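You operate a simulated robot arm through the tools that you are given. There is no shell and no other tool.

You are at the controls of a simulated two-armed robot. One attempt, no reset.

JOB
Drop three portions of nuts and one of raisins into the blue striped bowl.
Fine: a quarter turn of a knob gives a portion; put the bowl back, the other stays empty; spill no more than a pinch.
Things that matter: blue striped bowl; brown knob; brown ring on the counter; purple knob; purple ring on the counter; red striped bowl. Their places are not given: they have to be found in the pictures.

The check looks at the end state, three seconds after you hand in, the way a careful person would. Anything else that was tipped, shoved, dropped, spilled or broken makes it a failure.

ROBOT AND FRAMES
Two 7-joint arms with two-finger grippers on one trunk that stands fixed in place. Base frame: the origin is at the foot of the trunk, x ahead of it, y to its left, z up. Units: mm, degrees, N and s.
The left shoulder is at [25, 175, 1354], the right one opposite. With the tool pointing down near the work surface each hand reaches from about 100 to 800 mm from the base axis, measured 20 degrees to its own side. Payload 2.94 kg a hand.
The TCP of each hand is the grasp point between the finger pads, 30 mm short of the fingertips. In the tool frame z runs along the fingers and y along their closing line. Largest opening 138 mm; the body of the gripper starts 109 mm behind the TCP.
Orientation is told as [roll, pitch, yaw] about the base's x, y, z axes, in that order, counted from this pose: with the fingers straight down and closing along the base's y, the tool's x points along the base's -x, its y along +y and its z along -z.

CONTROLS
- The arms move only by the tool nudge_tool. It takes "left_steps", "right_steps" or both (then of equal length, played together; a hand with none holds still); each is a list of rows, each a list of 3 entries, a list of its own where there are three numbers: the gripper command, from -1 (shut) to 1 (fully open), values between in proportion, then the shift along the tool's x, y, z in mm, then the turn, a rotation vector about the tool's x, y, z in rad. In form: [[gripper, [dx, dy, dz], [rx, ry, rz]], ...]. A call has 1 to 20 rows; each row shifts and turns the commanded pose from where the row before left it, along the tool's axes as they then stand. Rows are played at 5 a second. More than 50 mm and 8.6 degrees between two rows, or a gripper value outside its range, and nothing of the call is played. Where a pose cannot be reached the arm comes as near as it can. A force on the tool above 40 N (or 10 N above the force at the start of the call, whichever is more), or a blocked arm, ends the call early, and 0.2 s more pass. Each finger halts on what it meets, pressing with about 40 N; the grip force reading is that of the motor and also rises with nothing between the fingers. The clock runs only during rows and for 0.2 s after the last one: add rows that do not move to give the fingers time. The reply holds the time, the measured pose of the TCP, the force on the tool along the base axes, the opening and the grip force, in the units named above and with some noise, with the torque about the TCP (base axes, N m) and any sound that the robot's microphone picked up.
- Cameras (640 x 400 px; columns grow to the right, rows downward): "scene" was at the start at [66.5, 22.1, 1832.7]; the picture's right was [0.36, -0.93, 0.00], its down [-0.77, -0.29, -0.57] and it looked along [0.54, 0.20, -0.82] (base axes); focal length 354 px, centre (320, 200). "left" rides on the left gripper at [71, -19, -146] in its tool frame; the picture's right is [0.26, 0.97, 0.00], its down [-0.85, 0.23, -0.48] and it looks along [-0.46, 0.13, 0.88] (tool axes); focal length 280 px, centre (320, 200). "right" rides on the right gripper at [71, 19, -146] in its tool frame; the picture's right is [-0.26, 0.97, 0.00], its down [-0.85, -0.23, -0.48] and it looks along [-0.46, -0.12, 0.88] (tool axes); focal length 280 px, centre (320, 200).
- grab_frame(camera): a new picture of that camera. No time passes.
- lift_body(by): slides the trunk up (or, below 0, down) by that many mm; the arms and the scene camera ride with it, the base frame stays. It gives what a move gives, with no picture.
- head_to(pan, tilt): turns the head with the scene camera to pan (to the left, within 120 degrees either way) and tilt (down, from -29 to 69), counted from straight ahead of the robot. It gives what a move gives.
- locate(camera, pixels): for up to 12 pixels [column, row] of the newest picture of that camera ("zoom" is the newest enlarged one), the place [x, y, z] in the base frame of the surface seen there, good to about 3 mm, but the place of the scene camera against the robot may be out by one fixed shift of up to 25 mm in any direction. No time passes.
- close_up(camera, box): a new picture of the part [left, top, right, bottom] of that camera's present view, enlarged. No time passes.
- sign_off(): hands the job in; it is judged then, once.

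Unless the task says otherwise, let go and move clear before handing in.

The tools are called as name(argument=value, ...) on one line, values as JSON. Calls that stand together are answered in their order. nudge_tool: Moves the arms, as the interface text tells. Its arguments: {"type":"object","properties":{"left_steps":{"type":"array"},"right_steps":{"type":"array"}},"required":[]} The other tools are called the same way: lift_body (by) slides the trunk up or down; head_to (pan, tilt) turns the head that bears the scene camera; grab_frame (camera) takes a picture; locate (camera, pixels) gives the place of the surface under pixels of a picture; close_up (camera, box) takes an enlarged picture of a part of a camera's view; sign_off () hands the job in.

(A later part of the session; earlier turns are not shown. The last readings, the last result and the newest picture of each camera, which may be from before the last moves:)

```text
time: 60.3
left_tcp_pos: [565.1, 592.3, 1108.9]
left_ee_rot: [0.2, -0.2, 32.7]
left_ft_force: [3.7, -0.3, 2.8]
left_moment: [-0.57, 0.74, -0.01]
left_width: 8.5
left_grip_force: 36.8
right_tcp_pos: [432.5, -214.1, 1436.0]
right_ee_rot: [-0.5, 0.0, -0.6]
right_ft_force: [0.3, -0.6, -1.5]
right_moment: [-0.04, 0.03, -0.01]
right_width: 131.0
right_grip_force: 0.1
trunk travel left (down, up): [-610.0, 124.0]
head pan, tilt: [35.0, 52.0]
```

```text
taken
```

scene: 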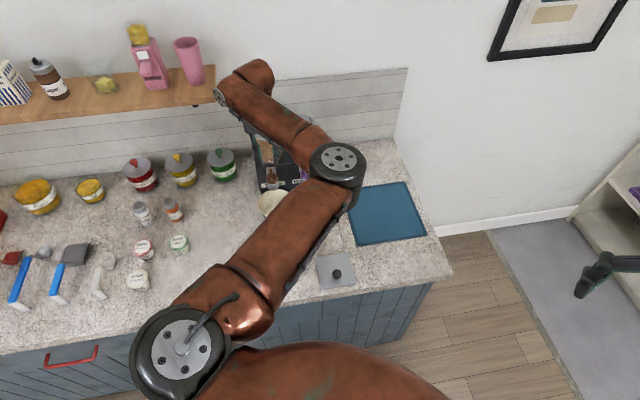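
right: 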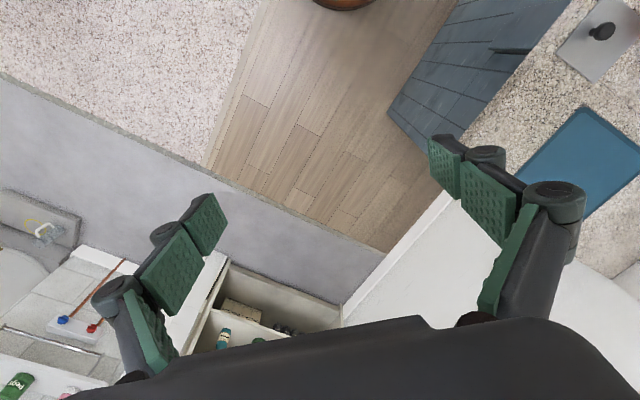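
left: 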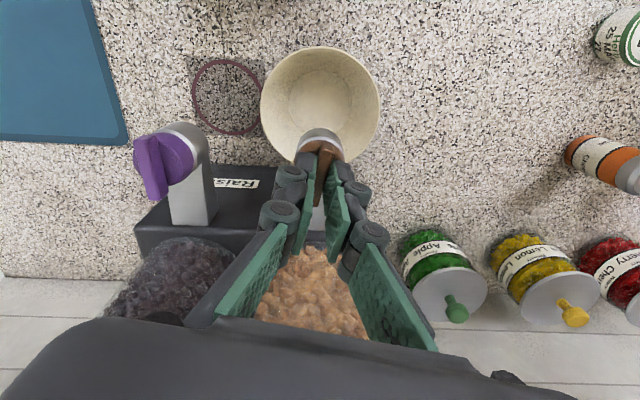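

The fin has followed the fingers, with little torque about the vertical. Continuing to about 45°.

nudge_tool(left_steps=[[-1, [0, 0, 0], [0, 0, 0.08]], [-1, [0, 0, 0], [0, 0, 0.08]], [-1, [0, 0, 0], [0, 0, 0.08]], [-1, [0, 0, 0], [0, 0, 0.08]], [-1, [0, 0, 0], [0, 0, 0.08]], [-1, [0, 0, 0], [0, 0, 0.08]], [-1, [0, 0, 0], [0, 0, 0.08]], [-1, [0, 0, 0], [0, 0, 0]]])

grab_frame(camera="left")

```text
time: 62.1
left_tcp_pos: [565.0, 594.3, 1109.7]
left_ee_rot: [0.1, 0.0, 0.5]
left_ft_force: [5.7, -1.1, -4.4]
left_moment: [-0.01, -0.53, -0.04]
left_width: 9.0
left_grip_force: 36.3
right_tcp_pos: [434.0, -214.3, 1435.9]
right_ee_rot: [-0.7, 0.2, -0.7]
right_ft_force: [0.8, -0.2, 0.1]
right_moment: [-0.02, 0.0, 0.0]
right_width: 131.0
right_grip_force: 0.0
trunk travel left (down, up): [-610.0, 124.0]
head pan, tilt: [35.0, 52.0]
```

```text
taken
```

left: 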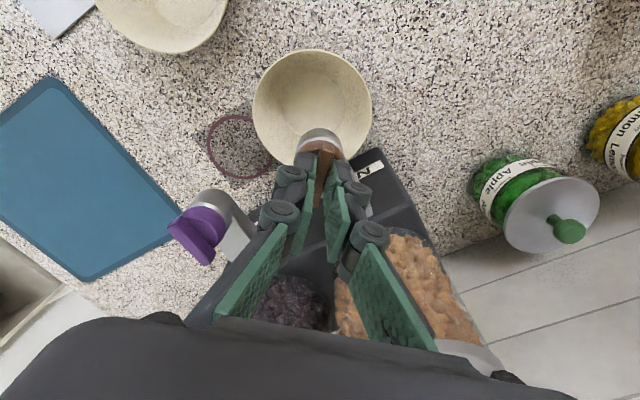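

The knob is turning with the hand (yaw now 0.5°), with low torque and nothing dropped yet. Finishing the quarter turn to yaw -47°.

nudge_tool(left_steps=[[-1, [0, 0, 0], [0, 0, 0.083]], [-1, [0, 0, 0], [0, 0, 0.083]], [-1, [0, 0, 0], [0, 0, 0.083]], [-1, [0, 0, 0], [0, 0, 0.083]], [-1, [0, 0, 0], [0, 0, 0.083]], [-1, [0, 0, 0], [0, 0, 0.083]], [-1, [0, 0, 0], [0, 0, 0.083]], [-1, [0, 0, 0], [0, 0, 0.083]], [-1, [0, 0, 0], [0, 0, 0.083]], [-1, [0, 0, 0], [0, 0, 0.083]], [-1, [0, 0, 0], [0, 0, 0]], [-1, [0, 0, 0], [0, 0, 0]]])

grab_frame(camera="left")

grab_frame(camera="scene")

```text
time: 64.7
left_tcp_pos: [564.8, 594.8, 1108.9]
left_ee_rot: [0.0, 0.2, -47.0]
left_ft_force: [8.8, 9.7, 0.2]
left_moment: [0.33, -0.14, 0.03]
left_width: 8.9
left_grip_force: 36.6
right_tcp_pos: [433.0, -213.1, 1435.2]
right_ee_rot: [-0.7, 0.1, -0.7]
right_ft_force: [0.3, 0.6, 0.5]
right_moment: [0.04, -0.03, 0.0]
right_width: 131.1
right_grip_force: 0.2
trunk travel left (down, up): [-610.0, 124.0]
head pan, tilt: [35.0, 52.0]
```

```text
taken
```

left: 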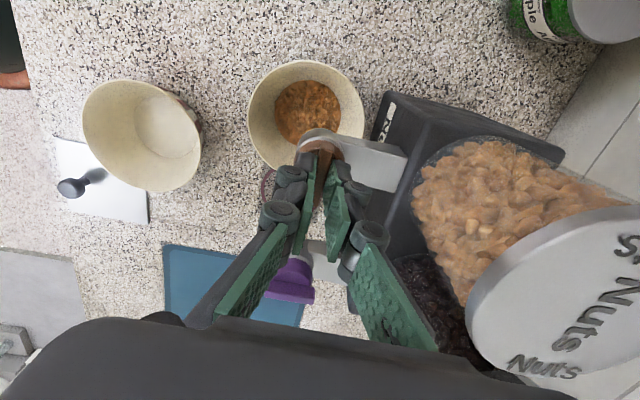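

```text
taken
```

scene: 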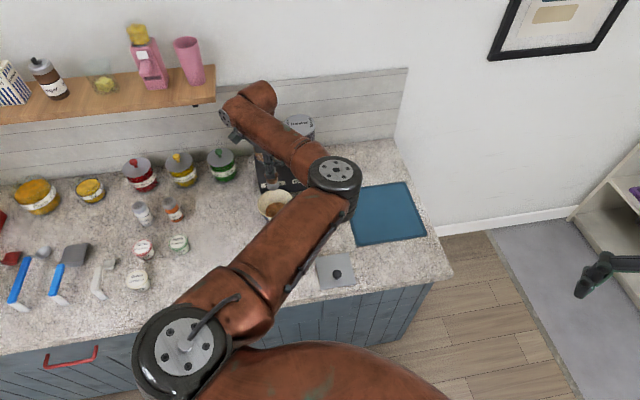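

The first portion of nuts has dropped into the bowl at (305,105). I'll open, rise a little, and check the knob, the bowl and the counter before the next turn.

nudge_tool(left_steps=[[-0.8, [0, 0, 0], [0, 0, 0]], [-0.6, [0, 0, 0], [0, 0, 0]], [-0.55, [0, 0, 0], [0, 0, 0]], [-0.55, [0, 0, -8], [0, 0, 0]], [-0.55, [0, 0, -16], [0, 0, 0]], [-0.55, [0, 0, -16], [0, 0, 0]], [-0.55, [0, 0, -16], [0, 0, 0]], [-0.55, [0, 0, 0], [0, 0, 0]]])

grab_frame(camera="left")

close_up(camera="left", box=[240, 60, 400, 200])

```text
time: 66.5
left_tcp_pos: [564.3, 593.2, 1165.2]
left_ee_rot: [-0.1, 0.1, -47.1]
left_ft_force: [-0.4, 0.3, 0.6]
left_moment: [-0.03, 0.02, 0.03]
left_width: 30.9
left_grip_force: 0.1
right_tcp_pos: [432.1, -213.8, 1435.8]
right_ee_rot: [-0.6, 0.0, -0.7]
right_ft_force: [-0.1, 0.8, -0.8]
right_moment: [-0.01, -0.01, -0.01]
right_width: 131.1
right_grip_force: 0.0
trunk travel left (down, up): [-610.0, 124.0]
head pan, tilt: [35.0, 52.0]
```

```text
taken
```

left: 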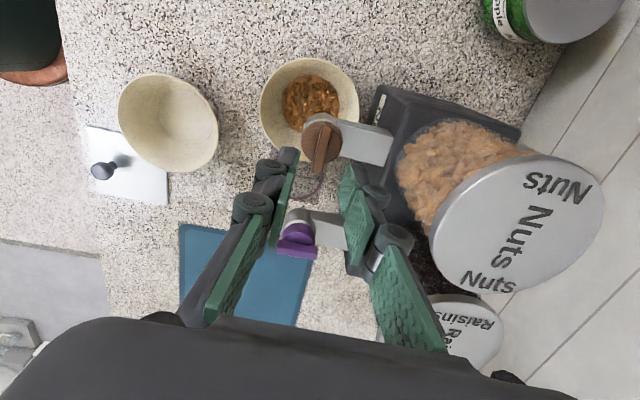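

```text
2.86 times, centred on (320, 130) of left
```

zoom: 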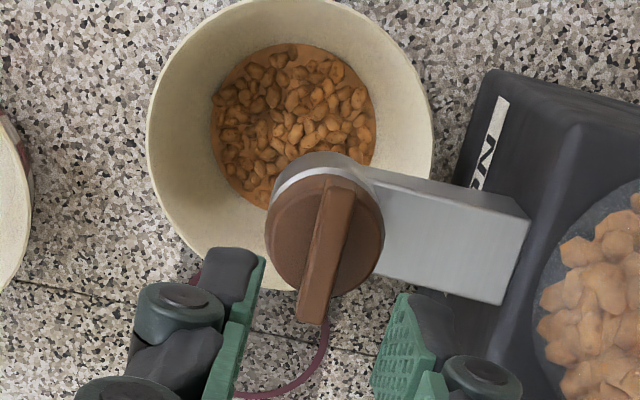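

One portion covers the bowl's floor with no spill, and the fin has turned a clean quarter. I'll check the shelf and fin positions, then test whether the hand can yaw on freely to -137°.

locate(camera="zoom", pixels=[[340, 188], [310, 318], [325, 250], [270, 240], [380, 230], [345, 290], [215, 110], [370, 110], [150, 150], [430, 130]])

locate(camera="scene", pixels=[[212, 88], [205, 100], [150, 95], [188, 70], [300, 85], [340, 85]])

```text
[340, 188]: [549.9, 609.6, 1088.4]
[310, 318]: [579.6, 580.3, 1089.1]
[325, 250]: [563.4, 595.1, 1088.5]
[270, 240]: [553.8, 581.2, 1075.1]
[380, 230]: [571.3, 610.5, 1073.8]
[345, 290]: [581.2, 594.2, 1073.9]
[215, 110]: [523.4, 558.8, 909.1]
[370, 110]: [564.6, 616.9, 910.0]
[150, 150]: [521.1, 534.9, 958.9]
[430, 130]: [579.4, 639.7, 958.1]
```

```text
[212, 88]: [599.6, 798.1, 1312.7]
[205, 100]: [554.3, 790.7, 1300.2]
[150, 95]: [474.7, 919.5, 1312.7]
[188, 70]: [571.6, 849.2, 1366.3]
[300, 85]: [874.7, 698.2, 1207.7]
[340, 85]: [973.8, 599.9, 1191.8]
```

The fin's axis stays at (565,595), and the shelf edge is 200 mm away, so turning in place is safe. Testing the free yaw to -137°.

nudge_tool(left_steps=[[-0.55, [0, 0, 0], [0, 0, 0.131]], [-0.55, [0, 0, 0], [0, 0, 0.131]], [-0.55, [0, 0, 0], [0, 0, 0.131]], [-0.55, [0, 0, 0], [0, 0, 0.131]], [-0.55, [0, 0, 0], [0, 0, 0.131]], [-0.55, [0, 0, 0], [0, 0, 0.131]], [-0.55, [0, 0, 0], [0, 0, 0.131]], [-0.55, [0, 0, 0], [0, 0, 0.131]], [-0.55, [0, 0, 0], [0, 0, 0.131]], [-0.55, [0, 0, 0], [0, 0, 0.131]], [-0.55, [0, 0, 0], [0, 0, 0.131]], [-0.55, [0, 0, 0], [0, 0, 0.131]], [-0.55, [0, 0, 0], [0, 0, 0]]])

```text
time: 69.3
left_tcp_pos: [564.1, 595.0, 1165.8]
left_ee_rot: [-0.1, -0.1, -137.3]
left_ft_force: [0.7, 0.4, 0.1]
left_moment: [-0.01, 0.0, 0.04]
left_width: 31.2
left_grip_force: 0.1
right_tcp_pos: [431.1, -214.8, 1435.0]
right_ee_rot: [-0.6, 0.0, -0.7]
right_ft_force: [0.4, 0.6, -0.4]
right_moment: [0.01, 0.02, 0.02]
right_width: 131.0
right_grip_force: 0.2
trunk travel left (down, up): [-610.0, 124.0]
head pan, tilt: [35.0, 52.0]
```

Yaw -137° is reachable with the position held. Returning to -47° to re-grip the fin.

nudge_tool(left_steps=[[-0.55, [0, 0, 0], [0, 0, -0.131]], [-0.55, [0, 0, 0], [0, 0, -0.131]], [-0.55, [0, 0, 0], [0, 0, -0.131]], [-0.55, [0, 0, 0], [0, 0, -0.131]], [-0.55, [0, 0, 0], [0, 0, -0.131]], [-0.55, [0, 0, 0], [0, 0, -0.131]], [-0.55, [0, 0, 0], [0, 0, -0.131]], [-0.55, [0, 0, 0], [0, 0, -0.131]], [-0.55, [0, 0, 0], [0, 0, -0.131]], [-0.55, [0, 0, 0], [0, 0, -0.131]], [-0.55, [0, 0, 0], [0, 0, -0.131]], [-0.55, [0, 0, 0], [0, 0, -0.131]], [-0.55, [0, 0, 0], [0, 0, 0]]])

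close_up(camera="left", box=[240, 60, 400, 200])

```text
time: 72.1
left_tcp_pos: [565.5, 594.5, 1165.6]
left_ee_rot: [0.0, 0.2, -47.1]
left_ft_force: [-1.2, -0.7, -1.1]
left_moment: [0.01, 0.01, 0.01]
left_width: 31.1
left_grip_force: 0.0
right_tcp_pos: [432.0, -213.7, 1435.5]
right_ee_rot: [-0.6, 0.0, -0.6]
right_ft_force: [0.6, -0.6, -0.1]
right_moment: [-0.03, 0.02, 0.03]
right_width: 130.8
right_grip_force: 0.1
trunk travel left (down, up): [-610.0, 124.0]
head pan, tilt: [35.0, 52.0]
```

```text
2.86 times, centred on (320, 130) of left
```

zoom: 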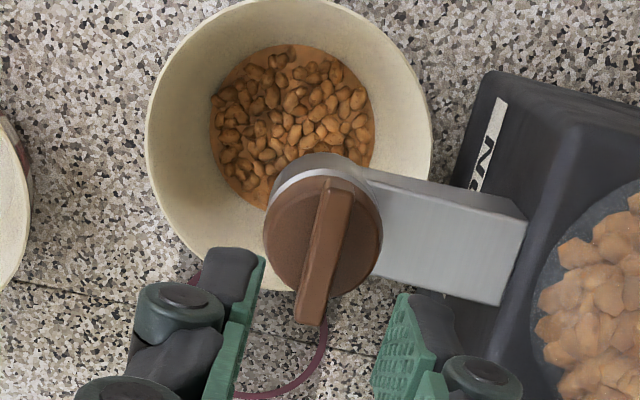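

The hand is aligned over the fin. I'll descend, grip, and make the second quarter turn after checking the grip.

nudge_tool(left_steps=[[-0.55, [0, 1, 12], [0, 0, 0]], [-0.55, [0, 0, 14], [0, 0, 0]], [-0.55, [0, 0, 14], [0, 0, 0]], [-0.55, [0, 0, 10], [0, 0, 0]], [-0.55, [0, 0, 6.5], [0, 0, 0]], [-0.55, [0, 0, 0], [0, 0, 0]], [-0.7, [0, 0, 0], [0, 0, 0]], [-0.8, [0, 0, 0], [0, 0, 0]], [-0.87, [0, 0, 0], [0, 0, 0]], [-0.93, [0, 0, 0], [0, 0, 0]], [-1, [0, 0, 0], [0, 0, 0]], [-1, [0, 0, 0], [0, 0, 0]]])

grab_frame(camera="left")

```text
time: 74.7
left_tcp_pos: [565.6, 594.6, 1110.2]
left_ee_rot: [0.0, 0.0, -47.1]
left_ft_force: [-3.2, -2.6, -2.5]
left_moment: [-0.08, 0.04, 0.0]
left_width: 8.9
left_grip_force: 36.9
right_tcp_pos: [431.4, -213.7, 1435.1]
right_ee_rot: [-0.6, 0.0, -0.8]
right_ft_force: [1.0, 0.3, -0.2]
right_moment: [0.0, 0.01, -0.02]
right_width: 131.1
right_grip_force: 0.0
trunk travel left (down, up): [-610.0, 124.0]
head pan, tilt: [35.0, 52.0]
```

```text
taken
```

left: 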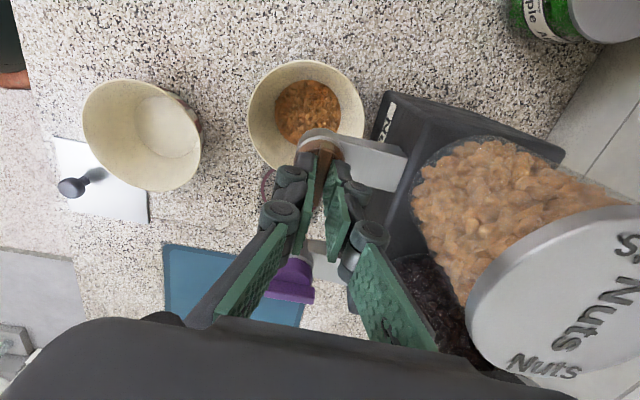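

Gripped with small forces. Turning clockwise another 90°.

nudge_tool(left_steps=[[-1, [0, 0, 0], [0, 0, 0.0873]], [-1, [0, 0, 0], [0, 0, 0.0873]], [-1, [0, 0, 0], [0, 0, 0.0873]], [-1, [0, 0, 0], [0, 0, 0.0873]], [-1, [0, 0, 0], [0, 0, 0.0873]], [-1, [0, 0, 0], [0, 0, 0.0873]], [-1, [0, 0, 0], [0, 0, 0.0873]], [-1, [0, 0, 0], [0, 0, 0.0873]], [-1, [0, 0, 0], [0, 0, 0.0873]], [-1, [0, 0, 0], [0, 0, 0.0873]], [-1, [0, 0, 0], [0, 0, 0.0873]], [-1, [0, 0, 0], [0, 0, 0.0873]], [-1, [0, 0, 0], [0, 0, 0.0873]], [-1, [0, 0, 0], [0, 0, 0.0873]], [-1, [0, 0, 0], [0, 0, 0.0873]], [-1, [0, 0, 0], [0, 0, 0.0873]], [-1, [0, 0, 0], [0, 0, 0.0873]], [-1, [0, 0, 0], [0, 0, 0.0873]], [-1, [0, 0, 0], [0, 0, 0]], [-1, [0, 0, 0], [0, 0, 0]]])

grab_frame(camera="left")

grab_frame(camera="scene")

```text
time: 78.9
left_tcp_pos: [567.7, 595.1, 1108.9]
left_ee_rot: [-0.1, 0.1, -137.0]
left_ft_force: [16.4, 6.7, 9.1]
left_moment: [0.36, -0.6, 0.02]
left_width: 8.7
left_grip_force: 36.2
right_tcp_pos: [433.7, -213.0, 1434.7]
right_ee_rot: [-0.7, -0.1, -0.7]
right_ft_force: [-0.5, -0.2, 0.1]
right_moment: [-0.03, 0.02, -0.01]
right_width: 130.8
right_grip_force: 0.0
trunk travel left (down, up): [-610.0, 124.0]
head pan, tilt: [35.0, 52.0]
```

```text
taken
```

left: 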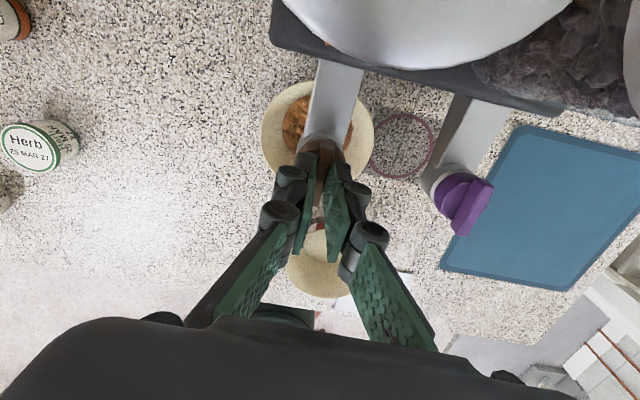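

```text
taken
```

scene: 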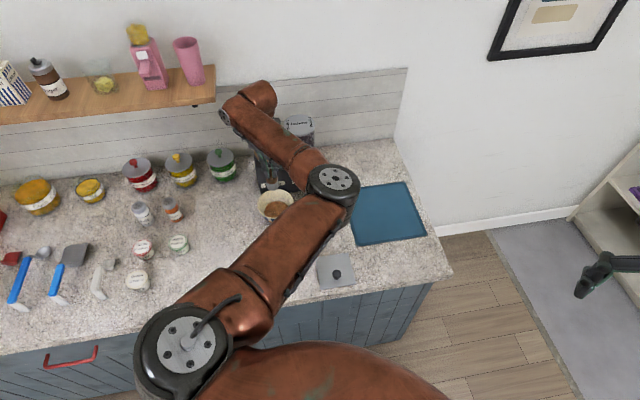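

The turn is complete at yaw -137°. Opening and rising, then I'll check whether the second portion fell.

nudge_tool(left_steps=[[-0.8, [0, 0, 0], [0, 0, 0]], [-0.6, [0, 0, 0], [0, 0, 0]], [-0.55, [0, 0, 0], [0, 0, 0]], [-0.55, [0, 0, -8], [0, 0, 0]], [-0.55, [0, 0, -16], [0, 0, 0]], [-0.55, [0, 0, -16], [0, 0, 0]], [-0.55, [0, 0, -16], [0, 0, 0]], [-0.55, [0, 0, 0], [0, 0, 0]]])

grab_frame(camera="left")

close_up(camera="scene", box=[240, 160, 320, 230])

```text
time: 80.7
left_tcp_pos: [565.1, 595.6, 1165.1]
left_ee_rot: [-0.1, 0.0, -137.1]
left_ft_force: [-0.8, -0.1, 0.4]
left_moment: [0.01, 0.0, 0.01]
left_width: 31.1
left_grip_force: 0.0
right_tcp_pos: [431.5, -213.8, 1436.1]
right_ee_rot: [-0.7, -0.1, -0.7]
right_ft_force: [-0.2, 0.3, -0.3]
right_moment: [-0.02, -0.01, -0.01]
right_width: 131.2
right_grip_force: 0.2
trunk travel left (down, up): [-610.0, 124.0]
head pan, tilt: [35.0, 52.0]
```

```text
taken
```

left: 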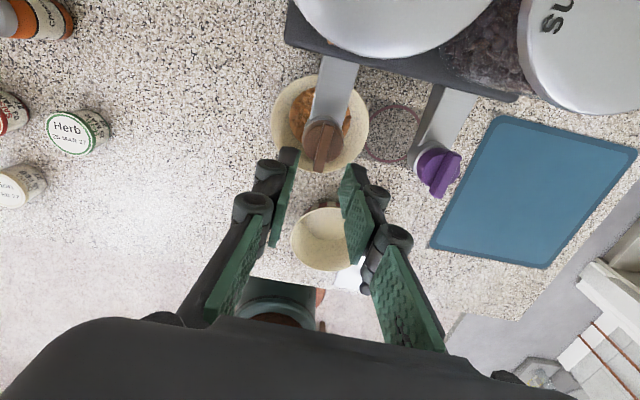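

```text
5.71 times, centred on (280, 195) of scene
```

zoom: 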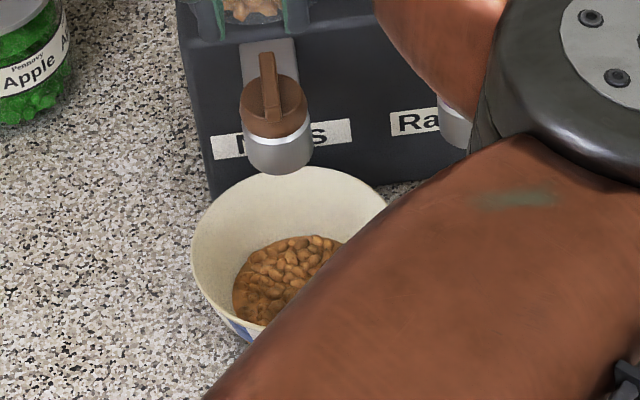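

Scene shows nuts in the bowl. I need to compare the level, so I'll rotate back to -47° and look from the same viewpoint as before.

nudge_tool(left_steps=[[-0.55, [0, 0, 0], [0, 0, -0.131]], [-0.55, [0, 0, 0], [0, 0, -0.131]], [-0.55, [0, 0, 0], [0, 0, -0.131]], [-0.55, [0, 0, 0], [0, 0, -0.131]], [-0.55, [0, 0, 0], [0, 0, -0.131]], [-0.55, [0, 0, 0], [0, 0, -0.131]], [-0.55, [0, 0, 0], [0, 0, -0.131]], [-0.55, [0, 0, 0], [0, 0, -0.131]], [-0.55, [0, 0, 0], [0, 0, -0.131]], [-0.55, [0, 0, 0], [0, 0, -0.131]], [-0.55, [0, 0, 0], [0, 0, -0.131]], [-0.55, [0, 0, 0], [0, 0, -0.131]], [-0.55, [0, 0, 0], [0, 0, 0]]])

close_up(camera="left", box=[240, 60, 400, 200])

locate(camera="zoom", pixels=[[215, 110], [370, 110], [290, 100], [250, 150], [200, 120], [340, 188], [310, 318], [290, 45], [300, 130]])

```text
time: 83.5
left_tcp_pos: [566.1, 595.1, 1165.2]
left_ee_rot: [0.0, 0.0, -46.8]
left_ft_force: [-0.6, 0.0, 1.0]
left_moment: [-0.01, 0.02, -0.01]
left_width: 31.1
left_grip_force: 0.1
right_tcp_pos: [432.3, -214.4, 1434.4]
right_ee_rot: [-0.6, 0.0, -0.7]
right_ft_force: [-0.6, 0.3, -0.2]
right_moment: [0.0, 0.01, -0.02]
right_width: 131.3
right_grip_force: 0.0
trunk travel left (down, up): [-610.0, 124.0]
head pan, tilt: [35.0, 52.0]
```

```text
2.86 times, centred on (320, 130) of left
```

zoom: 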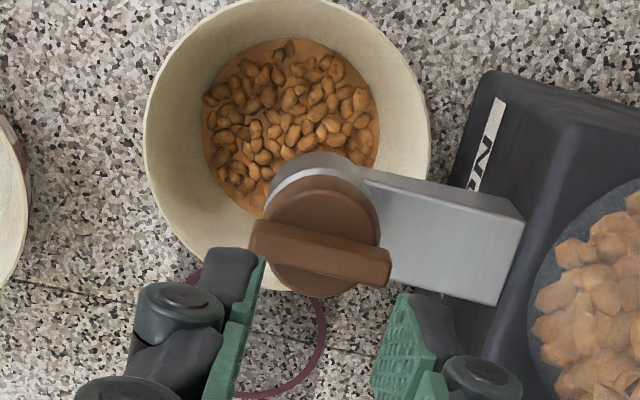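

```text
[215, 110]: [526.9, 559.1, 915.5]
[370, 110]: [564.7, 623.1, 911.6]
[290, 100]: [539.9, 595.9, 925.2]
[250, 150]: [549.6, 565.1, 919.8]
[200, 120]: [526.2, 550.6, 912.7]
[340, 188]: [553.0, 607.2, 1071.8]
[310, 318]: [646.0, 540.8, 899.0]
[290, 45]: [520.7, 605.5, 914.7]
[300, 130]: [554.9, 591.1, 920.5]
```

The nut layer is higher (about 915–920 against 909) and wider, so the second portion is in. The fin lies along 43° again. Rotating the hand to +43° for the third turn.

nudge_tool(left_steps=[[-0.55, [0, 0, 0], [0, 0, -0.131]], [-0.55, [0, 0, 0], [0, 0, -0.131]], [-0.55, [0, 0, 0], [0, 0, -0.131]], [-0.55, [0, 0, 0], [0, 0, -0.131]], [-0.55, [0, 0, 0], [0, 0, -0.131]], [-0.55, [0, 0, 0], [0, 0, -0.131]], [-0.55, [0, 0, 0], [0, 0, -0.131]], [-0.55, [0, 0, 0], [0, 0, -0.131]], [-0.55, [0, 0, 0], [0, 0, -0.131]], [-0.55, [0, 0, 0], [0, 0, -0.131]], [-0.55, [0, 0, 0], [0, 0, -0.131]], [-0.55, [0, 0, 0], [0, 0, -0.131]], [-0.55, [0, 0, 0], [0, 0, 0]]])

close_up(camera="left", box=[240, 60, 400, 200])

locate(camera="zoom", pixels=[[330, 140], [300, 250], [315, 190]])

```text
time: 86.3
left_tcp_pos: [564.9, 596.1, 1165.0]
left_ee_rot: [0.2, 0.0, 43.3]
left_ft_force: [0.3, 0.1, 0.3]
left_moment: [-0.03, 0.01, -0.01]
left_width: 31.0
left_grip_force: 0.0
right_tcp_pos: [432.1, -213.2, 1435.5]
right_ee_rot: [-0.6, 0.0, -0.6]
right_ft_force: [0.2, -0.2, 0.6]
right_moment: [0.02, 0.01, -0.01]
right_width: 131.1
right_grip_force: 0.1
trunk travel left (down, up): [-610.0, 124.0]
head pan, tilt: [35.0, 52.0]
```

```text
2.86 times, centred on (320, 130) of left
```

zoom: 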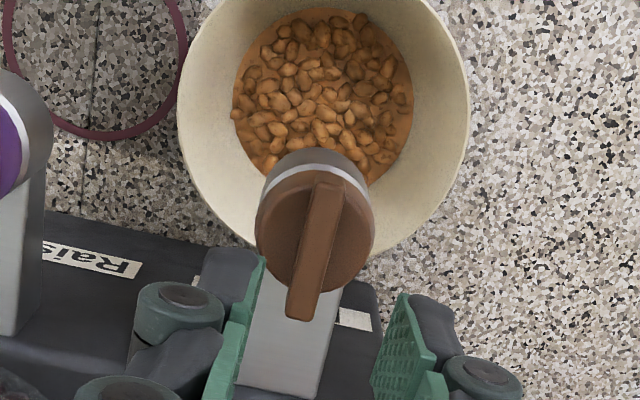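

```text
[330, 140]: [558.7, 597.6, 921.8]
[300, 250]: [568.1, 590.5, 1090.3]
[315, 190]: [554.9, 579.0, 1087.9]
```

The fin is aligned again. Descending and gripping for the third quarter turn.

nudge_tool(left_steps=[[-0.55, [0.5, -0.5, 12], [0, 0, 0]], [-0.55, [0, 0, 14], [0, 0, 0]], [-0.55, [0, 0, 14], [0, 0, 0]], [-0.55, [0, 0, 10], [0, 0, 0]], [-0.55, [0, 0, 6], [0, 0, 0]], [-0.55, [0, 0, 0], [0, 0, 0]], [-0.7, [0, 0, 0], [0, 0, 0]], [-0.8, [0, 0, 0], [0, 0, 0]], [-0.87, [0, 0, 0], [0, 0, 0]], [-0.93, [0, 0, 0], [0, 0, 0]], [-1, [0, 0, 0], [0, 0, 0]], [-1, [0, 0, 0], [0, 0, 0]]])

grab_frame(camera="left")

```text
time: 88.9
left_tcp_pos: [566.0, 593.3, 1107.7]
left_ee_rot: [0.1, 0.0, 43.2]
left_ft_force: [0.8, -1.6, -2.1]
left_moment: [0.04, -0.1, 0.02]
left_width: 8.8
left_grip_force: 36.4
right_tcp_pos: [432.5, -213.2, 1435.4]
right_ee_rot: [-0.6, -0.1, -0.6]
right_ft_force: [-0.4, -0.1, -0.5]
right_moment: [-0.02, 0.0, -0.01]
right_width: 131.0
right_grip_force: 0.1
trunk travel left (down, up): [-610.0, 124.0]
head pan, tilt: [35.0, 52.0]
```

```text
taken
```

left: 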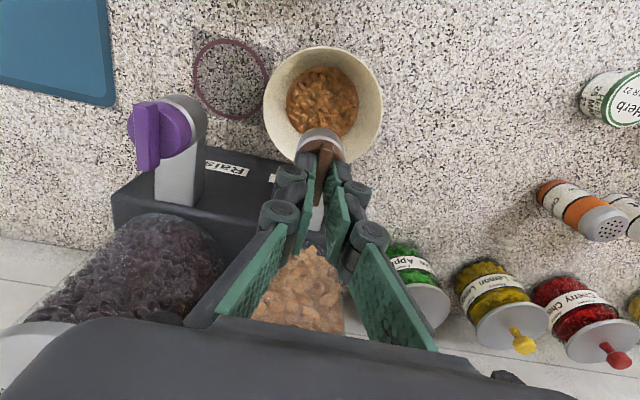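

Gripped. Third quarter turn clockwise, to about -47°.

nudge_tool(left_steps=[[-1, [0, 0, 0], [0, 0, 0.0873]], [-1, [0, 0, 0], [0, 0, 0.0873]], [-1, [0, 0, 0], [0, 0, 0.0873]], [-1, [0, 0, 0], [0, 0, 0.0873]], [-1, [0, 0, 0], [0, 0, 0.0873]], [-1, [0, 0, 0], [0, 0, 0.0873]], [-1, [0, 0, 0], [0, 0, 0.0873]], [-1, [0, 0, 0], [0, 0, 0.0873]], [-1, [0, 0, 0], [0, 0, 0.0873]], [-1, [0, 0, 0], [0, 0, 0.0873]], [-1, [0, 0, 0], [0, 0, 0.0873]], [-1, [0, 0, 0], [0, 0, 0.0873]], [-1, [0, 0, 0], [0, 0, 0.0873]], [-1, [0, 0, 0], [0, 0, 0.0873]], [-1, [0, 0, 0], [0, 0, 0.0873]], [-1, [0, 0, 0], [0, 0, 0.0873]], [-1, [0, 0, 0], [0, 0, 0.0873]], [-1, [0, 0, 0], [0, 0, 0.0873]], [-1, [0, 0, 0], [0, 0, 0]], [-1, [0, 0, 0], [0, 0, 0]]])

grab_frame(camera="left")

```text
time: 93.1
left_tcp_pos: [566.0, 595.7, 1108.5]
left_ee_rot: [0.1, 0.0, -46.8]
left_ft_force: [2.4, 4.7, 0.2]
left_moment: [0.39, 0.18, 0.07]
left_width: 8.8
left_grip_force: 36.5
right_tcp_pos: [433.7, -214.1, 1435.8]
right_ee_rot: [-0.8, 0.0, -0.7]
right_ft_force: [-0.4, -0.1, 0.3]
right_moment: [-0.02, 0.02, 0.03]
right_width: 131.2
right_grip_force: 0.1
trunk travel left (down, up): [-610.0, 124.0]
head pan, tilt: [35.0, 52.0]
```

```text
taken
```

left: 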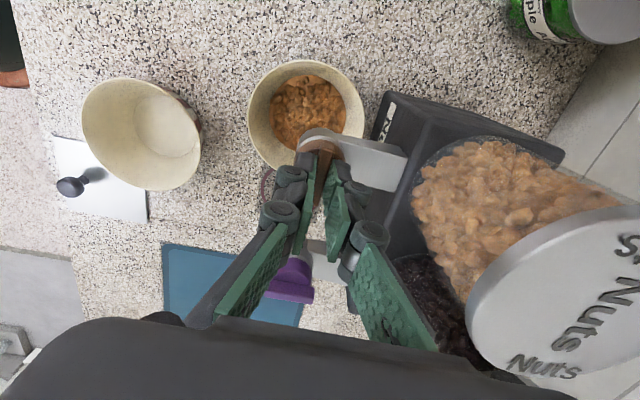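

The nut layer looks wider again in the bowl. Opening and rising to check it against the earlier pictures.

nudge_tool(left_steps=[[-0.8, [0, 0, 0], [0, 0, 0]], [-0.6, [0, 0, 0], [0, 0, 0]], [-0.55, [0, 0, 0], [0, 0, 0]], [-0.55, [0, 0, -8], [0, 0, 0]], [-0.55, [0, 0, -16], [0, 0, 0]], [-0.55, [0, 0, -16], [0, 0, 0]], [-0.55, [0, 0, -16], [0, 0, 0]], [-0.55, [0, 0, 0], [0, 0, 0]]])

close_up(camera="left", box=[240, 60, 400, 200])

locate(camera="zoom", pixels=[[215, 110], [370, 110], [290, 100], [250, 150], [340, 188], [310, 318], [300, 130], [150, 150], [430, 130]])

```text
time: 94.9
left_tcp_pos: [564.4, 594.9, 1165.7]
left_ee_rot: [0.0, 0.2, -46.8]
left_ft_force: [-0.1, 0.6, -0.2]
left_moment: [0.01, -0.01, 0.0]
left_width: 31.0
left_grip_force: 0.1
right_tcp_pos: [432.6, -213.3, 1436.3]
right_ee_rot: [-0.6, 0.0, -0.7]
right_ft_force: [-0.3, 0.5, -0.9]
right_moment: [0.0, 0.02, -0.02]
right_width: 130.9
right_grip_force: 0.1
trunk travel left (down, up): [-610.0, 124.0]
head pan, tilt: [35.0, 52.0]
```

```text
2.86 times, centred on (320, 130) of left
```

zoom: 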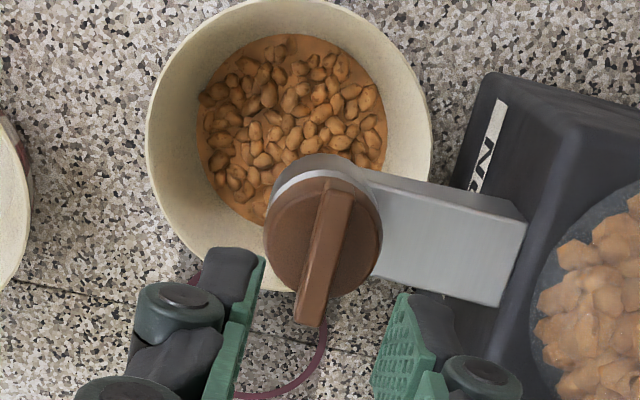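

```text
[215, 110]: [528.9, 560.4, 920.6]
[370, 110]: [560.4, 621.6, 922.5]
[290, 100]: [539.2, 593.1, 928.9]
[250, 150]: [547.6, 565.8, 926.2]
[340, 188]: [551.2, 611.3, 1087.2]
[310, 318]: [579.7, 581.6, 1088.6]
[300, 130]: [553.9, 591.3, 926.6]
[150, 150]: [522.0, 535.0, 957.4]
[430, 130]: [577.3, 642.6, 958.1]
```

The third portion is in; the level is now around 921–928 with no spill. Next I back off from the knob and set up yaw -90 with the tilt to pick the bowl up again.

nudge_tool(left_steps=[[-0.55, [14.5, -17.2, 0], [0, 0, 0]], [-0.55, [14.5, -17.2, 0], [0, 0, 0]], [-0.55, [14.5, -17.2, 0], [0, 0, 0]], [-0.55, [14.5, -17.2, 0], [0, 0, 0]], [-0.55, [14.5, -17.2, 0], [0, 0, 0]], [-0.55, [14.5, -17.2, 0], [0, 0, 0]], [-0.55, [0, 0, 8], [0, 0, 0.1257]], [-0.55, [0, 0, 8], [0, 0, 0.1257]], [-0.55, [0, 0, 8], [0, 0, 0.1257]], [-0.55, [0, 0, 8], [0, 0, 0.1257]], [-0.55, [0, 0, 0], [0, 0, 0.1257]], [-0.55, [0, 0, 0], [0, 0, 0.1257]], [-0.42, [0, 0, 0], [-0.0978, 0, 0]], [-0.42, [0, 0, 0], [-0.0978, 0, 0]], [-0.42, [0, 0, 0], [-0.0978, 0, 0]], [-0.42, [0, 0, 0], [-0.0978, 0, 0]], [-0.42, [0, 0, 0], [0, 0, 0]]])

grab_frame(camera="left")

grab_frame(camera="scene")

```text
time: 98.5
left_tcp_pos: [431.2, 588.1, 1133.3]
left_ee_rot: [22.5, 0.1, -89.9]
left_ft_force: [-1.1, -0.3, -0.3]
left_moment: [0.01, -0.02, -0.02]
left_width: 40.2
left_grip_force: 0.1
right_tcp_pos: [432.4, -214.8, 1435.7]
right_ee_rot: [-0.7, -0.1, -0.6]
right_ft_force: [-0.7, -0.2, 0.5]
right_moment: [0.01, 0.06, 0.03]
right_width: 131.0
right_grip_force: 0.1
trunk travel left (down, up): [-610.0, 124.0]
head pan, tilt: [35.0, 52.0]
```

```text
taken
```

left: 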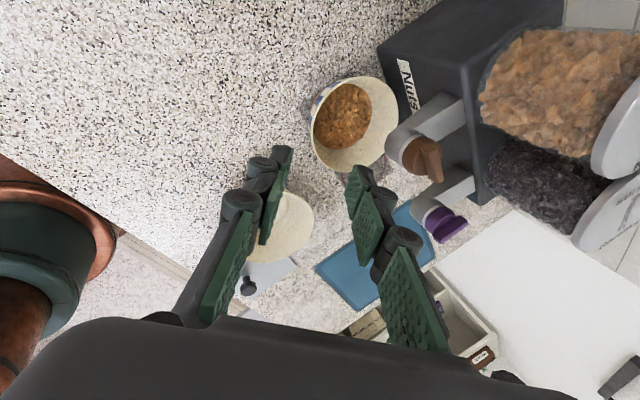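

```text
taken
```

scene: 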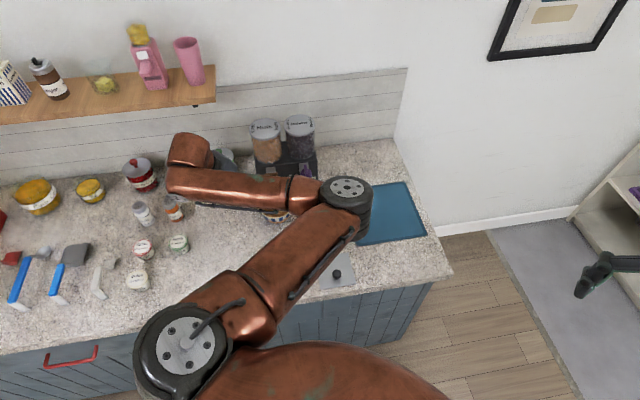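

I'll re-measure the bowl's rim from here before going down.

locate(camera="left", pixels=[[312, 130], [318, 108], [340, 83], [365, 77], [393, 95], [397, 125], [365, 165], [325, 162], [340, 115], [316, 148]])

close_up(camera="left", box=[290, 60, 420, 190])

```text
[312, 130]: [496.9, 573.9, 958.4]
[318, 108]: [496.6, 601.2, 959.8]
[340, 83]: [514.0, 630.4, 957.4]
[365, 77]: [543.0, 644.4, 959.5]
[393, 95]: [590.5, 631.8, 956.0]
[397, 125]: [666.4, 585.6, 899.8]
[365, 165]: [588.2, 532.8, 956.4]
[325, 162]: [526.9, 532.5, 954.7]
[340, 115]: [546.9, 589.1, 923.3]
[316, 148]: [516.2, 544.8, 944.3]
```

```text
3.08 times, centred on (355, 125) of left
```

zoom: 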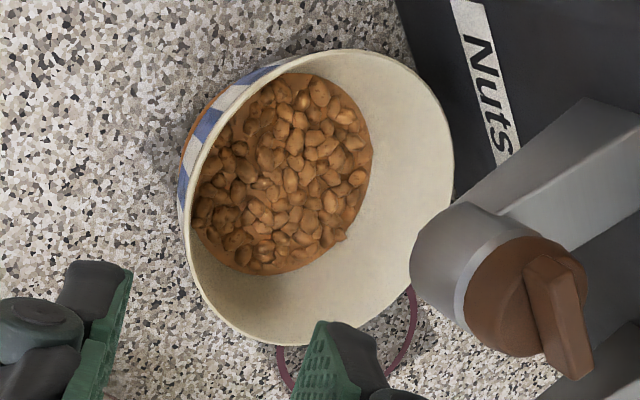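

The bowl is still centred at about (556,586.5). Moving to pre-grasp, then down along the wall to grip a bit higher (z≈960) so the inner finger stays above the nuts.

nudge_tool(left_steps=[[-0.42, [-0.4, -1.8, 18.6], [0, 0, 0]], [-0.42, [-0.4, -1.8, 18.6], [0, 0, 0]], [-0.42, [-0.4, -1.8, 18.6], [0, 0, 0]], [-0.42, [-0.4, -1.8, 18.6], [0, 0, 0]], [-0.42, [0, 0, 15], [0, 0, 0]], [-0.42, [0, 0, 15], [0, 0, 0]], [-0.42, [0, 0, 15], [0, 0, 0]], [-0.42, [0, 0, 10], [0, 0, 0]], [-0.42, [0, 0, 0], [0, 0, 0]]])

grab_frame(camera="left")

```text
time: 100.5
left_tcp_pos: [474.1, 586.2, 1010.1]
left_ee_rot: [22.2, 0.1, -90.0]
left_ft_force: [-0.4, -0.1, -0.6]
left_moment: [0.02, 0.02, -0.01]
left_width: 40.0
left_grip_force: 0.1
right_tcp_pos: [432.4, -213.3, 1435.2]
right_ee_rot: [-0.6, 0.0, -0.7]
right_ft_force: [-0.5, 0.8, 1.1]
right_moment: [0.01, -0.01, -0.02]
right_width: 131.1
right_grip_force: 0.2
trunk travel left (down, up): [-610.0, 124.0]
head pan, tilt: [35.0, 52.0]
```

```text
taken
```

left: 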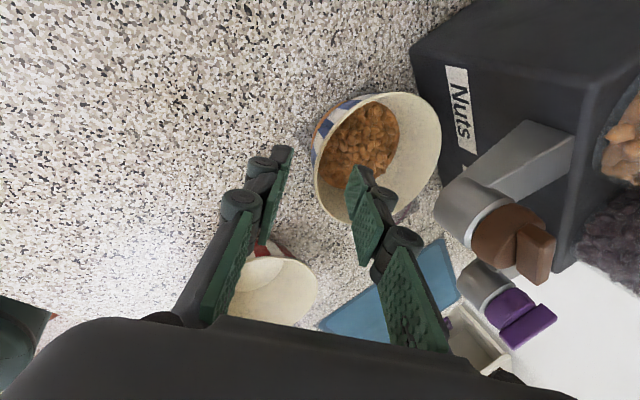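

nudge_tool(left_steps=[[-0.42, [0, 0, 11], [0, 0, 0]], [-0.42, [0, 0, 11], [0, 0, 0]], [-0.42, [0, 0, 11], [0, 0, 0]], [-0.42, [0, 0, 11], [0, 0, 0]], [-0.42, [0, 0, 10], [0, 0, 0]], [-0.42, [0, 0, 0], [0, 0, 0]]])

grab_frame(camera="left")

```text
time: 101.9
left_tcp_pos: [494.1, 585.8, 959.7]
left_ee_rot: [22.5, 0.1, -90.0]
left_ft_force: [-0.1, 0.2, -0.1]
left_moment: [0.01, -0.02, -0.02]
left_width: 40.2
left_grip_force: 0.1
right_tcp_pos: [432.7, -213.6, 1436.8]
right_ee_rot: [-0.5, 0.1, -0.8]
right_ft_force: [0.0, 1.0, 0.3]
right_moment: [-0.03, 0.01, -0.01]
right_width: 131.2
right_grip_force: 0.1
trunk travel left (down, up): [-610.0, 124.0]
head pan, tilt: [35.0, 52.0]
```

```text
taken
```

left: 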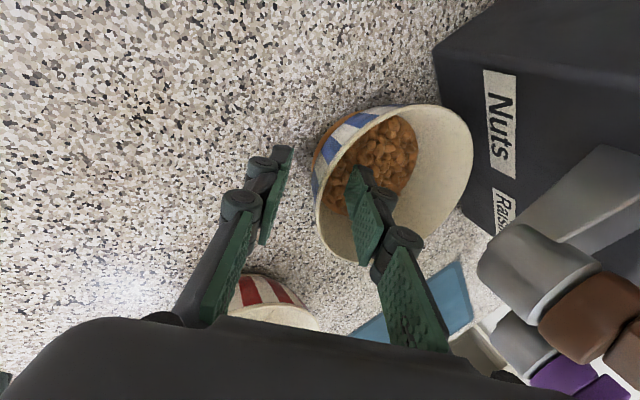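

The rim wall is between the fingers, and there's no contact. Closing gently.

nudge_tool(left_steps=[[-0.6, [0, 0, 0], [0, 0, 0]], [-0.72, [0, 0, 0], [0, 0, 0]], [-0.82, [0, 0, 0], [0, 0, 0]], [-0.9, [0, 0, 0], [0, 0, 0]], [-0.95, [0, 0, 0], [0, 0, 0]], [-1, [0, 0, 0], [0, 0, 0]], [-1, [0, 0, 0], [0, 0, 0]]])

grab_frame(camera="left")

```text
time: 103.5
left_tcp_pos: [493.1, 586.6, 959.8]
left_ee_rot: [22.4, 0.0, -89.9]
left_ft_force: [-0.5, -0.2, 0.5]
left_moment: [-0.04, -0.04, -0.01]
left_width: 5.7
left_grip_force: 34.2
right_tcp_pos: [431.1, -215.0, 1435.8]
right_ee_rot: [-0.7, 0.1, -0.7]
right_ft_force: [0.8, -1.5, 0.6]
right_moment: [0.01, -0.01, 0.01]
right_width: 130.9
right_grip_force: 0.0
trunk travel left (down, up): [-610.0, 124.0]
head pan, tilt: [35.0, 52.0]
```

```text
taken
```

left: 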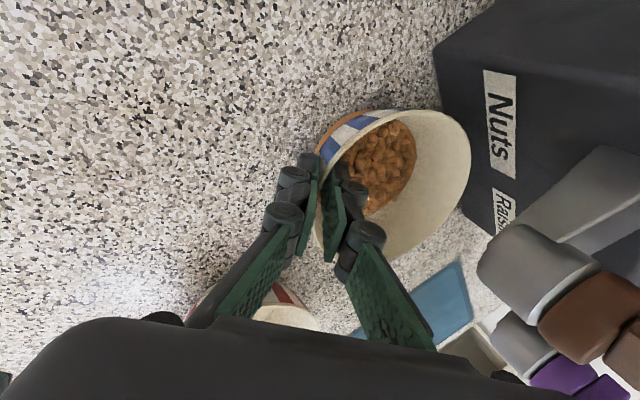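

Gripped at z≈960. Lifting 20 mm first to check that the loaded bowl stays level.

nudge_tool(left_steps=[[-1, [0, 1.0, -2.3], [0, 0, 0]], [-1, [0, 1.9, -4.6], [0, 0, 0]], [-1, [0, 1.9, -4.6], [0, 0, 0]], [-1, [0, 1.9, -4.6], [0, 0, 0]], [-1, [0, 1.0, -2.3], [0, 0, 0]], [-1, [0, 0, 0], [0, 0, 0]]])

grab_frame(camera="left")

close_up(camera="scene", box=[230, 150, 350, 240])

```text
time: 104.9
left_tcp_pos: [493.0, 586.0, 980.6]
left_ee_rot: [22.3, 0.2, -90.0]
left_ft_force: [0.3, -0.8, -0.4]
left_moment: [0.01, 0.02, -0.03]
left_width: 5.7
left_grip_force: 33.8
right_tcp_pos: [432.7, -213.3, 1436.2]
right_ee_rot: [-0.6, 0.1, -0.7]
right_ft_force: [-0.5, 0.1, -0.1]
right_moment: [0.02, 0.02, -0.04]
right_width: 131.0
right_grip_force: 0.0
trunk travel left (down, up): [-610.0, 124.0]
head pan, tilt: [35.0, 52.0]
```

```text
taken
```

left: 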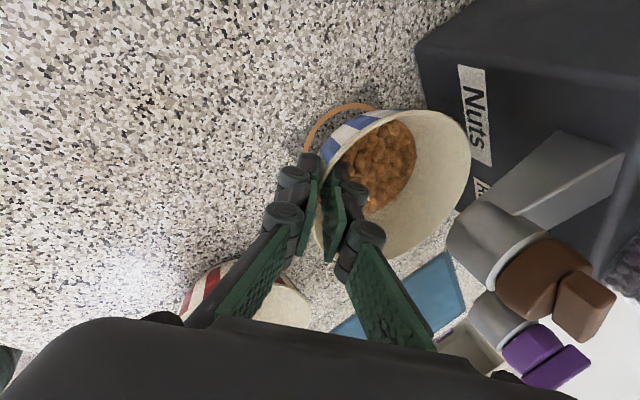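

```text
4.44 times, centred on (290, 195) of scene
```

zoom: 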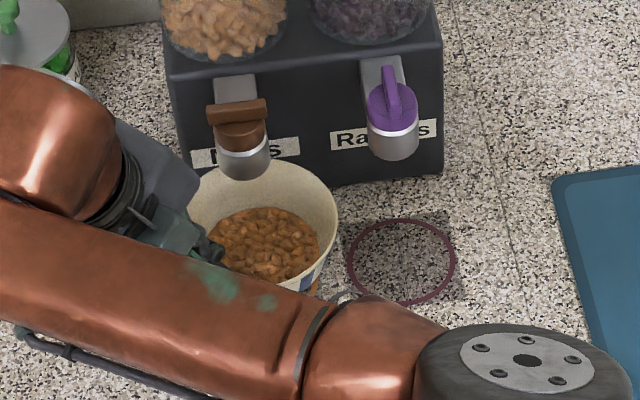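

The bowl is level with the nuts settled, and no nuts are on the counter. I'll lift a bit more, retreat diagonally, then travel along the dispenser front toward the purple ring.

nudge_tool(left_steps=[[-1, [0, 2.3, -5.5], [0, 0, 0]], [-1, [0, 2.3, -5.5], [0, 0, 0]], [-1, [0, 2.3, -5.5], [0, 0, 0]], [-1, [-5, -4.7, -1.9], [0, 0, 0]], [-1, [-9, -8.3, -3.4], [0, 0, 0]], [-1, [-9, -8.3, -3.4], [0, 0, 0]], [-1, [-5, -4.6, -2.0], [0, 0, 0]], [-1, [-6, 5.5, 2.3], [0, 0, 0]], [-1, [-12, 11, 4.5], [0, 0, 0]], [-1, [-12, 11, 4.5], [0, 0, 0]], [-1, [-9, 8.2, 3.4], [0, 0, 0]], [-1, [0, 0, 0], [0, 0, 0]]])

grab_frame(camera="left")

grab_frame(camera="scene")

```text
time: 107.5
left_tcp_pos: [505.5, 518.6, 998.0]
left_ee_rot: [22.4, 0.1, -90.0]
left_ft_force: [0.2, 0.4, -2.1]
left_moment: [0.03, 0.07, 0.03]
left_width: 5.8
left_grip_force: 34.1
right_tcp_pos: [432.3, -213.8, 1435.6]
right_ee_rot: [-0.6, 0.0, -0.6]
right_ft_force: [0.1, 0.1, 0.3]
right_moment: [0.0, 0.01, 0.0]
right_width: 131.3
right_grip_force: 0.0
trunk travel left (down, up): [-610.0, 124.0]
head pan, tilt: [35.0, 52.0]
```

```text
taken
```

left: 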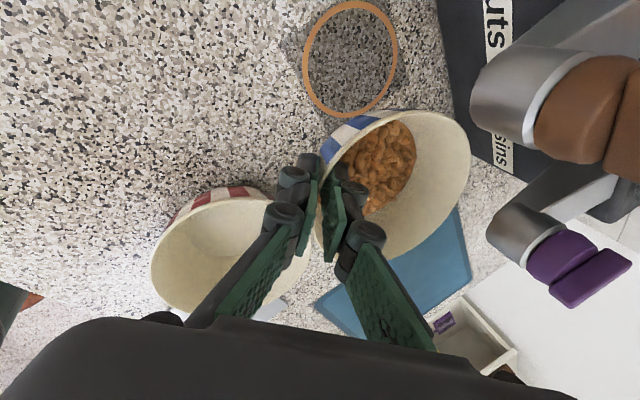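

```text
taken
```

scene: 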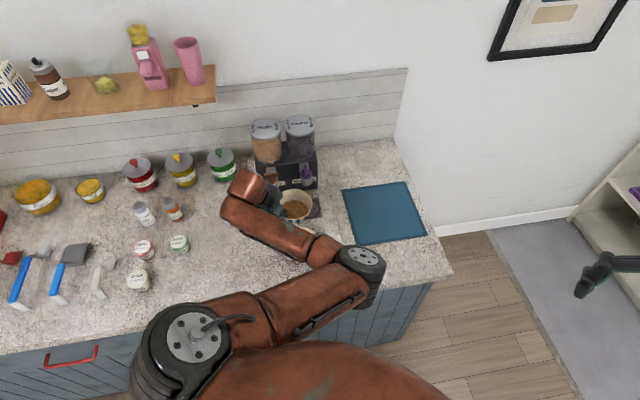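

The brown ring area is clean, and the bowl is passing the red one with clearance. Continuing to the purple ring.

nudge_tool(left_steps=[[-1, [-8, 7.2, 3], [0, 0, 0]], [-1, [-11, 10, 4.1], [0, 0, 0]], [-1, [-11, 10, 4.1], [0, 0, 0]], [-1, [-7.6, 6.7, 2.8], [0, 0, 0]], [-1, [5, 4.7, 1.9], [0, 0, 0]], [-1, [8, 7.4, 3.1], [0, 0, 0]], [-1, [8, 7.4, 3.1], [0, 0, 0]], [-1, [7, 6.4, 2.7], [0, 0, 0]], [-1, [0, 0, 0], [0, 0, 0]]])

grab_frame(camera="left")

grab_frame(camera="scene")

```text
time: 109.5
left_tcp_pos: [568.2, 509.3, 998.6]
left_ee_rot: [22.3, 0.1, -90.0]
left_ft_force: [0.5, -0.4, -1.3]
left_moment: [0.0, 0.06, 0.02]
left_width: 6.1
left_grip_force: 34.0
right_tcp_pos: [432.7, -214.2, 1436.5]
right_ee_rot: [-0.6, 0.0, -0.7]
right_ft_force: [-0.4, 0.7, 0.6]
right_moment: [0.02, 0.01, 0.0]
right_width: 131.1
right_grip_force: 0.0
trunk travel left (down, up): [-610.0, 124.0]
head pan, tilt: [35.0, 52.0]
```

```text
taken
```

left: 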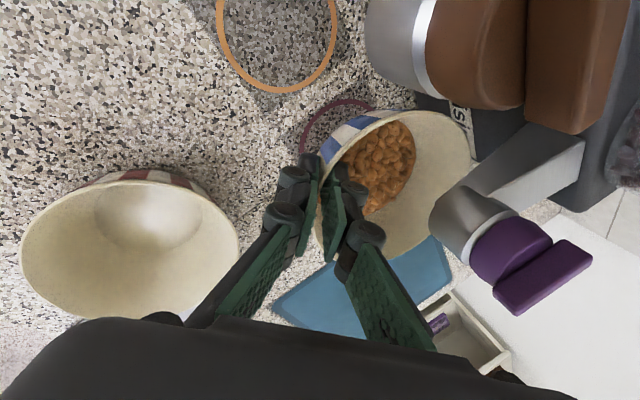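

```text
taken
```

scene: 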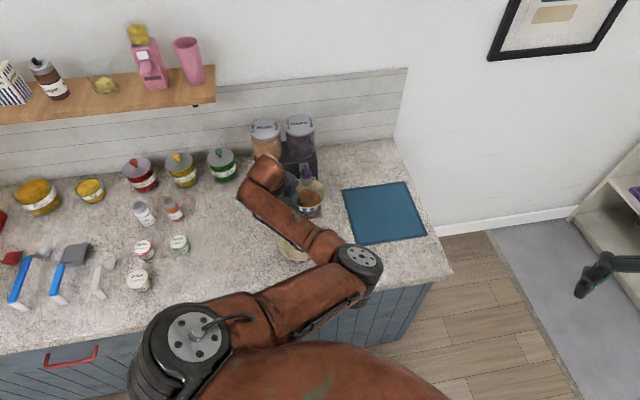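

The bowl is over the purple ring. Lowering it to the counter, slowing at the end.

nudge_tool(left_steps=[[-1, [-0.2, 0, 3.5], [0, 0, 0]], [-1, [0, -2.6, 7], [0, 0, 0]], [-1, [0, -2.7, 7], [0, 0, 0]], [-1, [0, -2.7, 7], [0, 0, 0]], [-1, [0, -2.2, 5], [0, 0, 0]], [-1, [0, -1.5, 3.3], [0, 0, 0]], [-1, [0, -0.8, 1.8], [0, 0, 0]], [-1, [0, 0, 0], [0, 0, 0]]])

grab_frame(camera="left")

```text
time: 111.3
left_tcp_pos: [571.6, 509.6, 961.8]
left_ee_rot: [22.4, 0.1, -89.9]
left_ft_force: [0.5, 0.2, 0.0]
left_moment: [0.01, 0.04, 0.01]
left_width: 6.1
left_grip_force: 33.8
right_tcp_pos: [432.1, -213.1, 1435.9]
right_ee_rot: [-0.6, 0.1, -0.6]
right_ft_force: [0.6, -0.2, -0.4]
right_moment: [-0.02, 0.01, 0.03]
right_width: 131.1
right_grip_force: 0.2
trunk travel left (down, up): [-610.0, 124.0]
head pan, tilt: [35.0, 52.0]
```

```text
taken
```

left: 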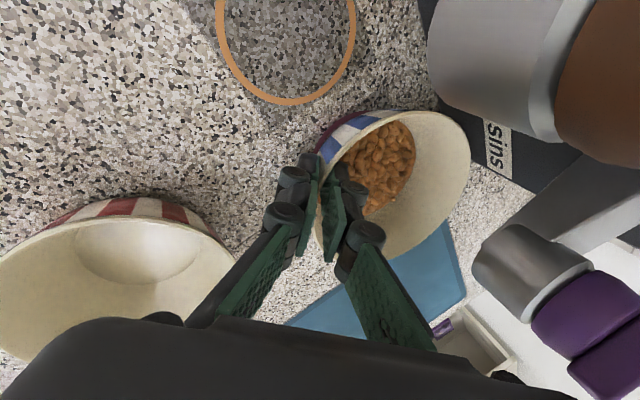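

About 2 mm to go. Easing it down and watching force and moment.

nudge_tool(left_steps=[[-1, [0, -0.3, 0.7], [0, 0, 0]], [-1, [0, -0.3, 0.7], [0, 0, 0]], [-1, [0, -0.2, 0.5], [0, 0, 0]], [-1, [0, 0, 0], [0, 0, 0]], [-1, [0, 0, 0], [0, 0, 0]]])

```text
time: 112.5
left_tcp_pos: [570.0, 508.7, 960.0]
left_ee_rot: [22.4, 0.1, -90.0]
left_ft_force: [-1.6, 0.0, 7.0]
left_moment: [-0.24, -0.2, -0.04]
left_width: 6.1
left_grip_force: 33.5
right_tcp_pos: [432.0, -215.5, 1436.0]
right_ee_rot: [-0.6, 0.0, -0.7]
right_ft_force: [0.2, -0.2, 0.1]
right_moment: [-0.01, 0.0, -0.01]
right_width: 131.3
right_grip_force: 0.1
trunk travel left (down, up): [-610.0, 124.0]
head pan, tilt: [35.0, 52.0]
```

A 7 N upward force means it's on the counter. Releasing gently, then retracting along the wall.

nudge_tool(left_steps=[[-0.88, [0, 0, 0], [0, 0, 0]], [-0.76, [0, 0, 0], [0, 0, 0]], [-0.64, [0, 0, 0], [0, 0, 0]], [-0.55, [0, 0, 0], [0, 0, 0]], [-0.55, [0, 0, 0], [0, 0, 0]]])

grab_frame(camera="left")

```text
time: 113.7
left_tcp_pos: [570.1, 508.8, 959.9]
left_ee_rot: [22.4, 0.2, -89.9]
left_ft_force: [-0.4, -0.3, 0.3]
left_moment: [-0.03, 0.02, 0.0]
left_width: 31.1
left_grip_force: 0.0
right_tcp_pos: [433.2, -214.3, 1435.7]
right_ee_rot: [-0.7, 0.0, -0.8]
right_ft_force: [0.1, 0.2, 0.2]
right_moment: [0.01, -0.01, 0.02]
right_width: 131.2
right_grip_force: 0.0
trunk travel left (down, up): [-610.0, 124.0]
head pan, tilt: [35.0, 52.0]
```

```text
taken
```

left: 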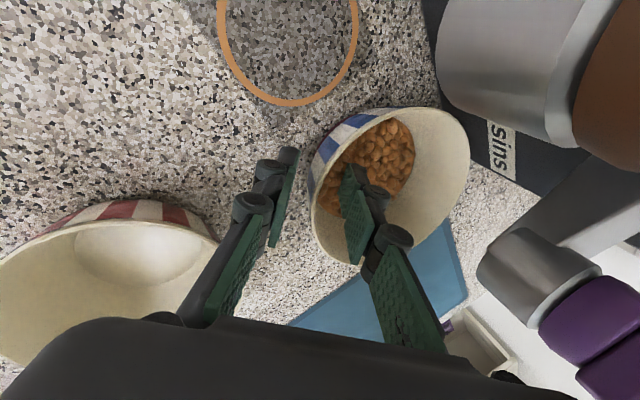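

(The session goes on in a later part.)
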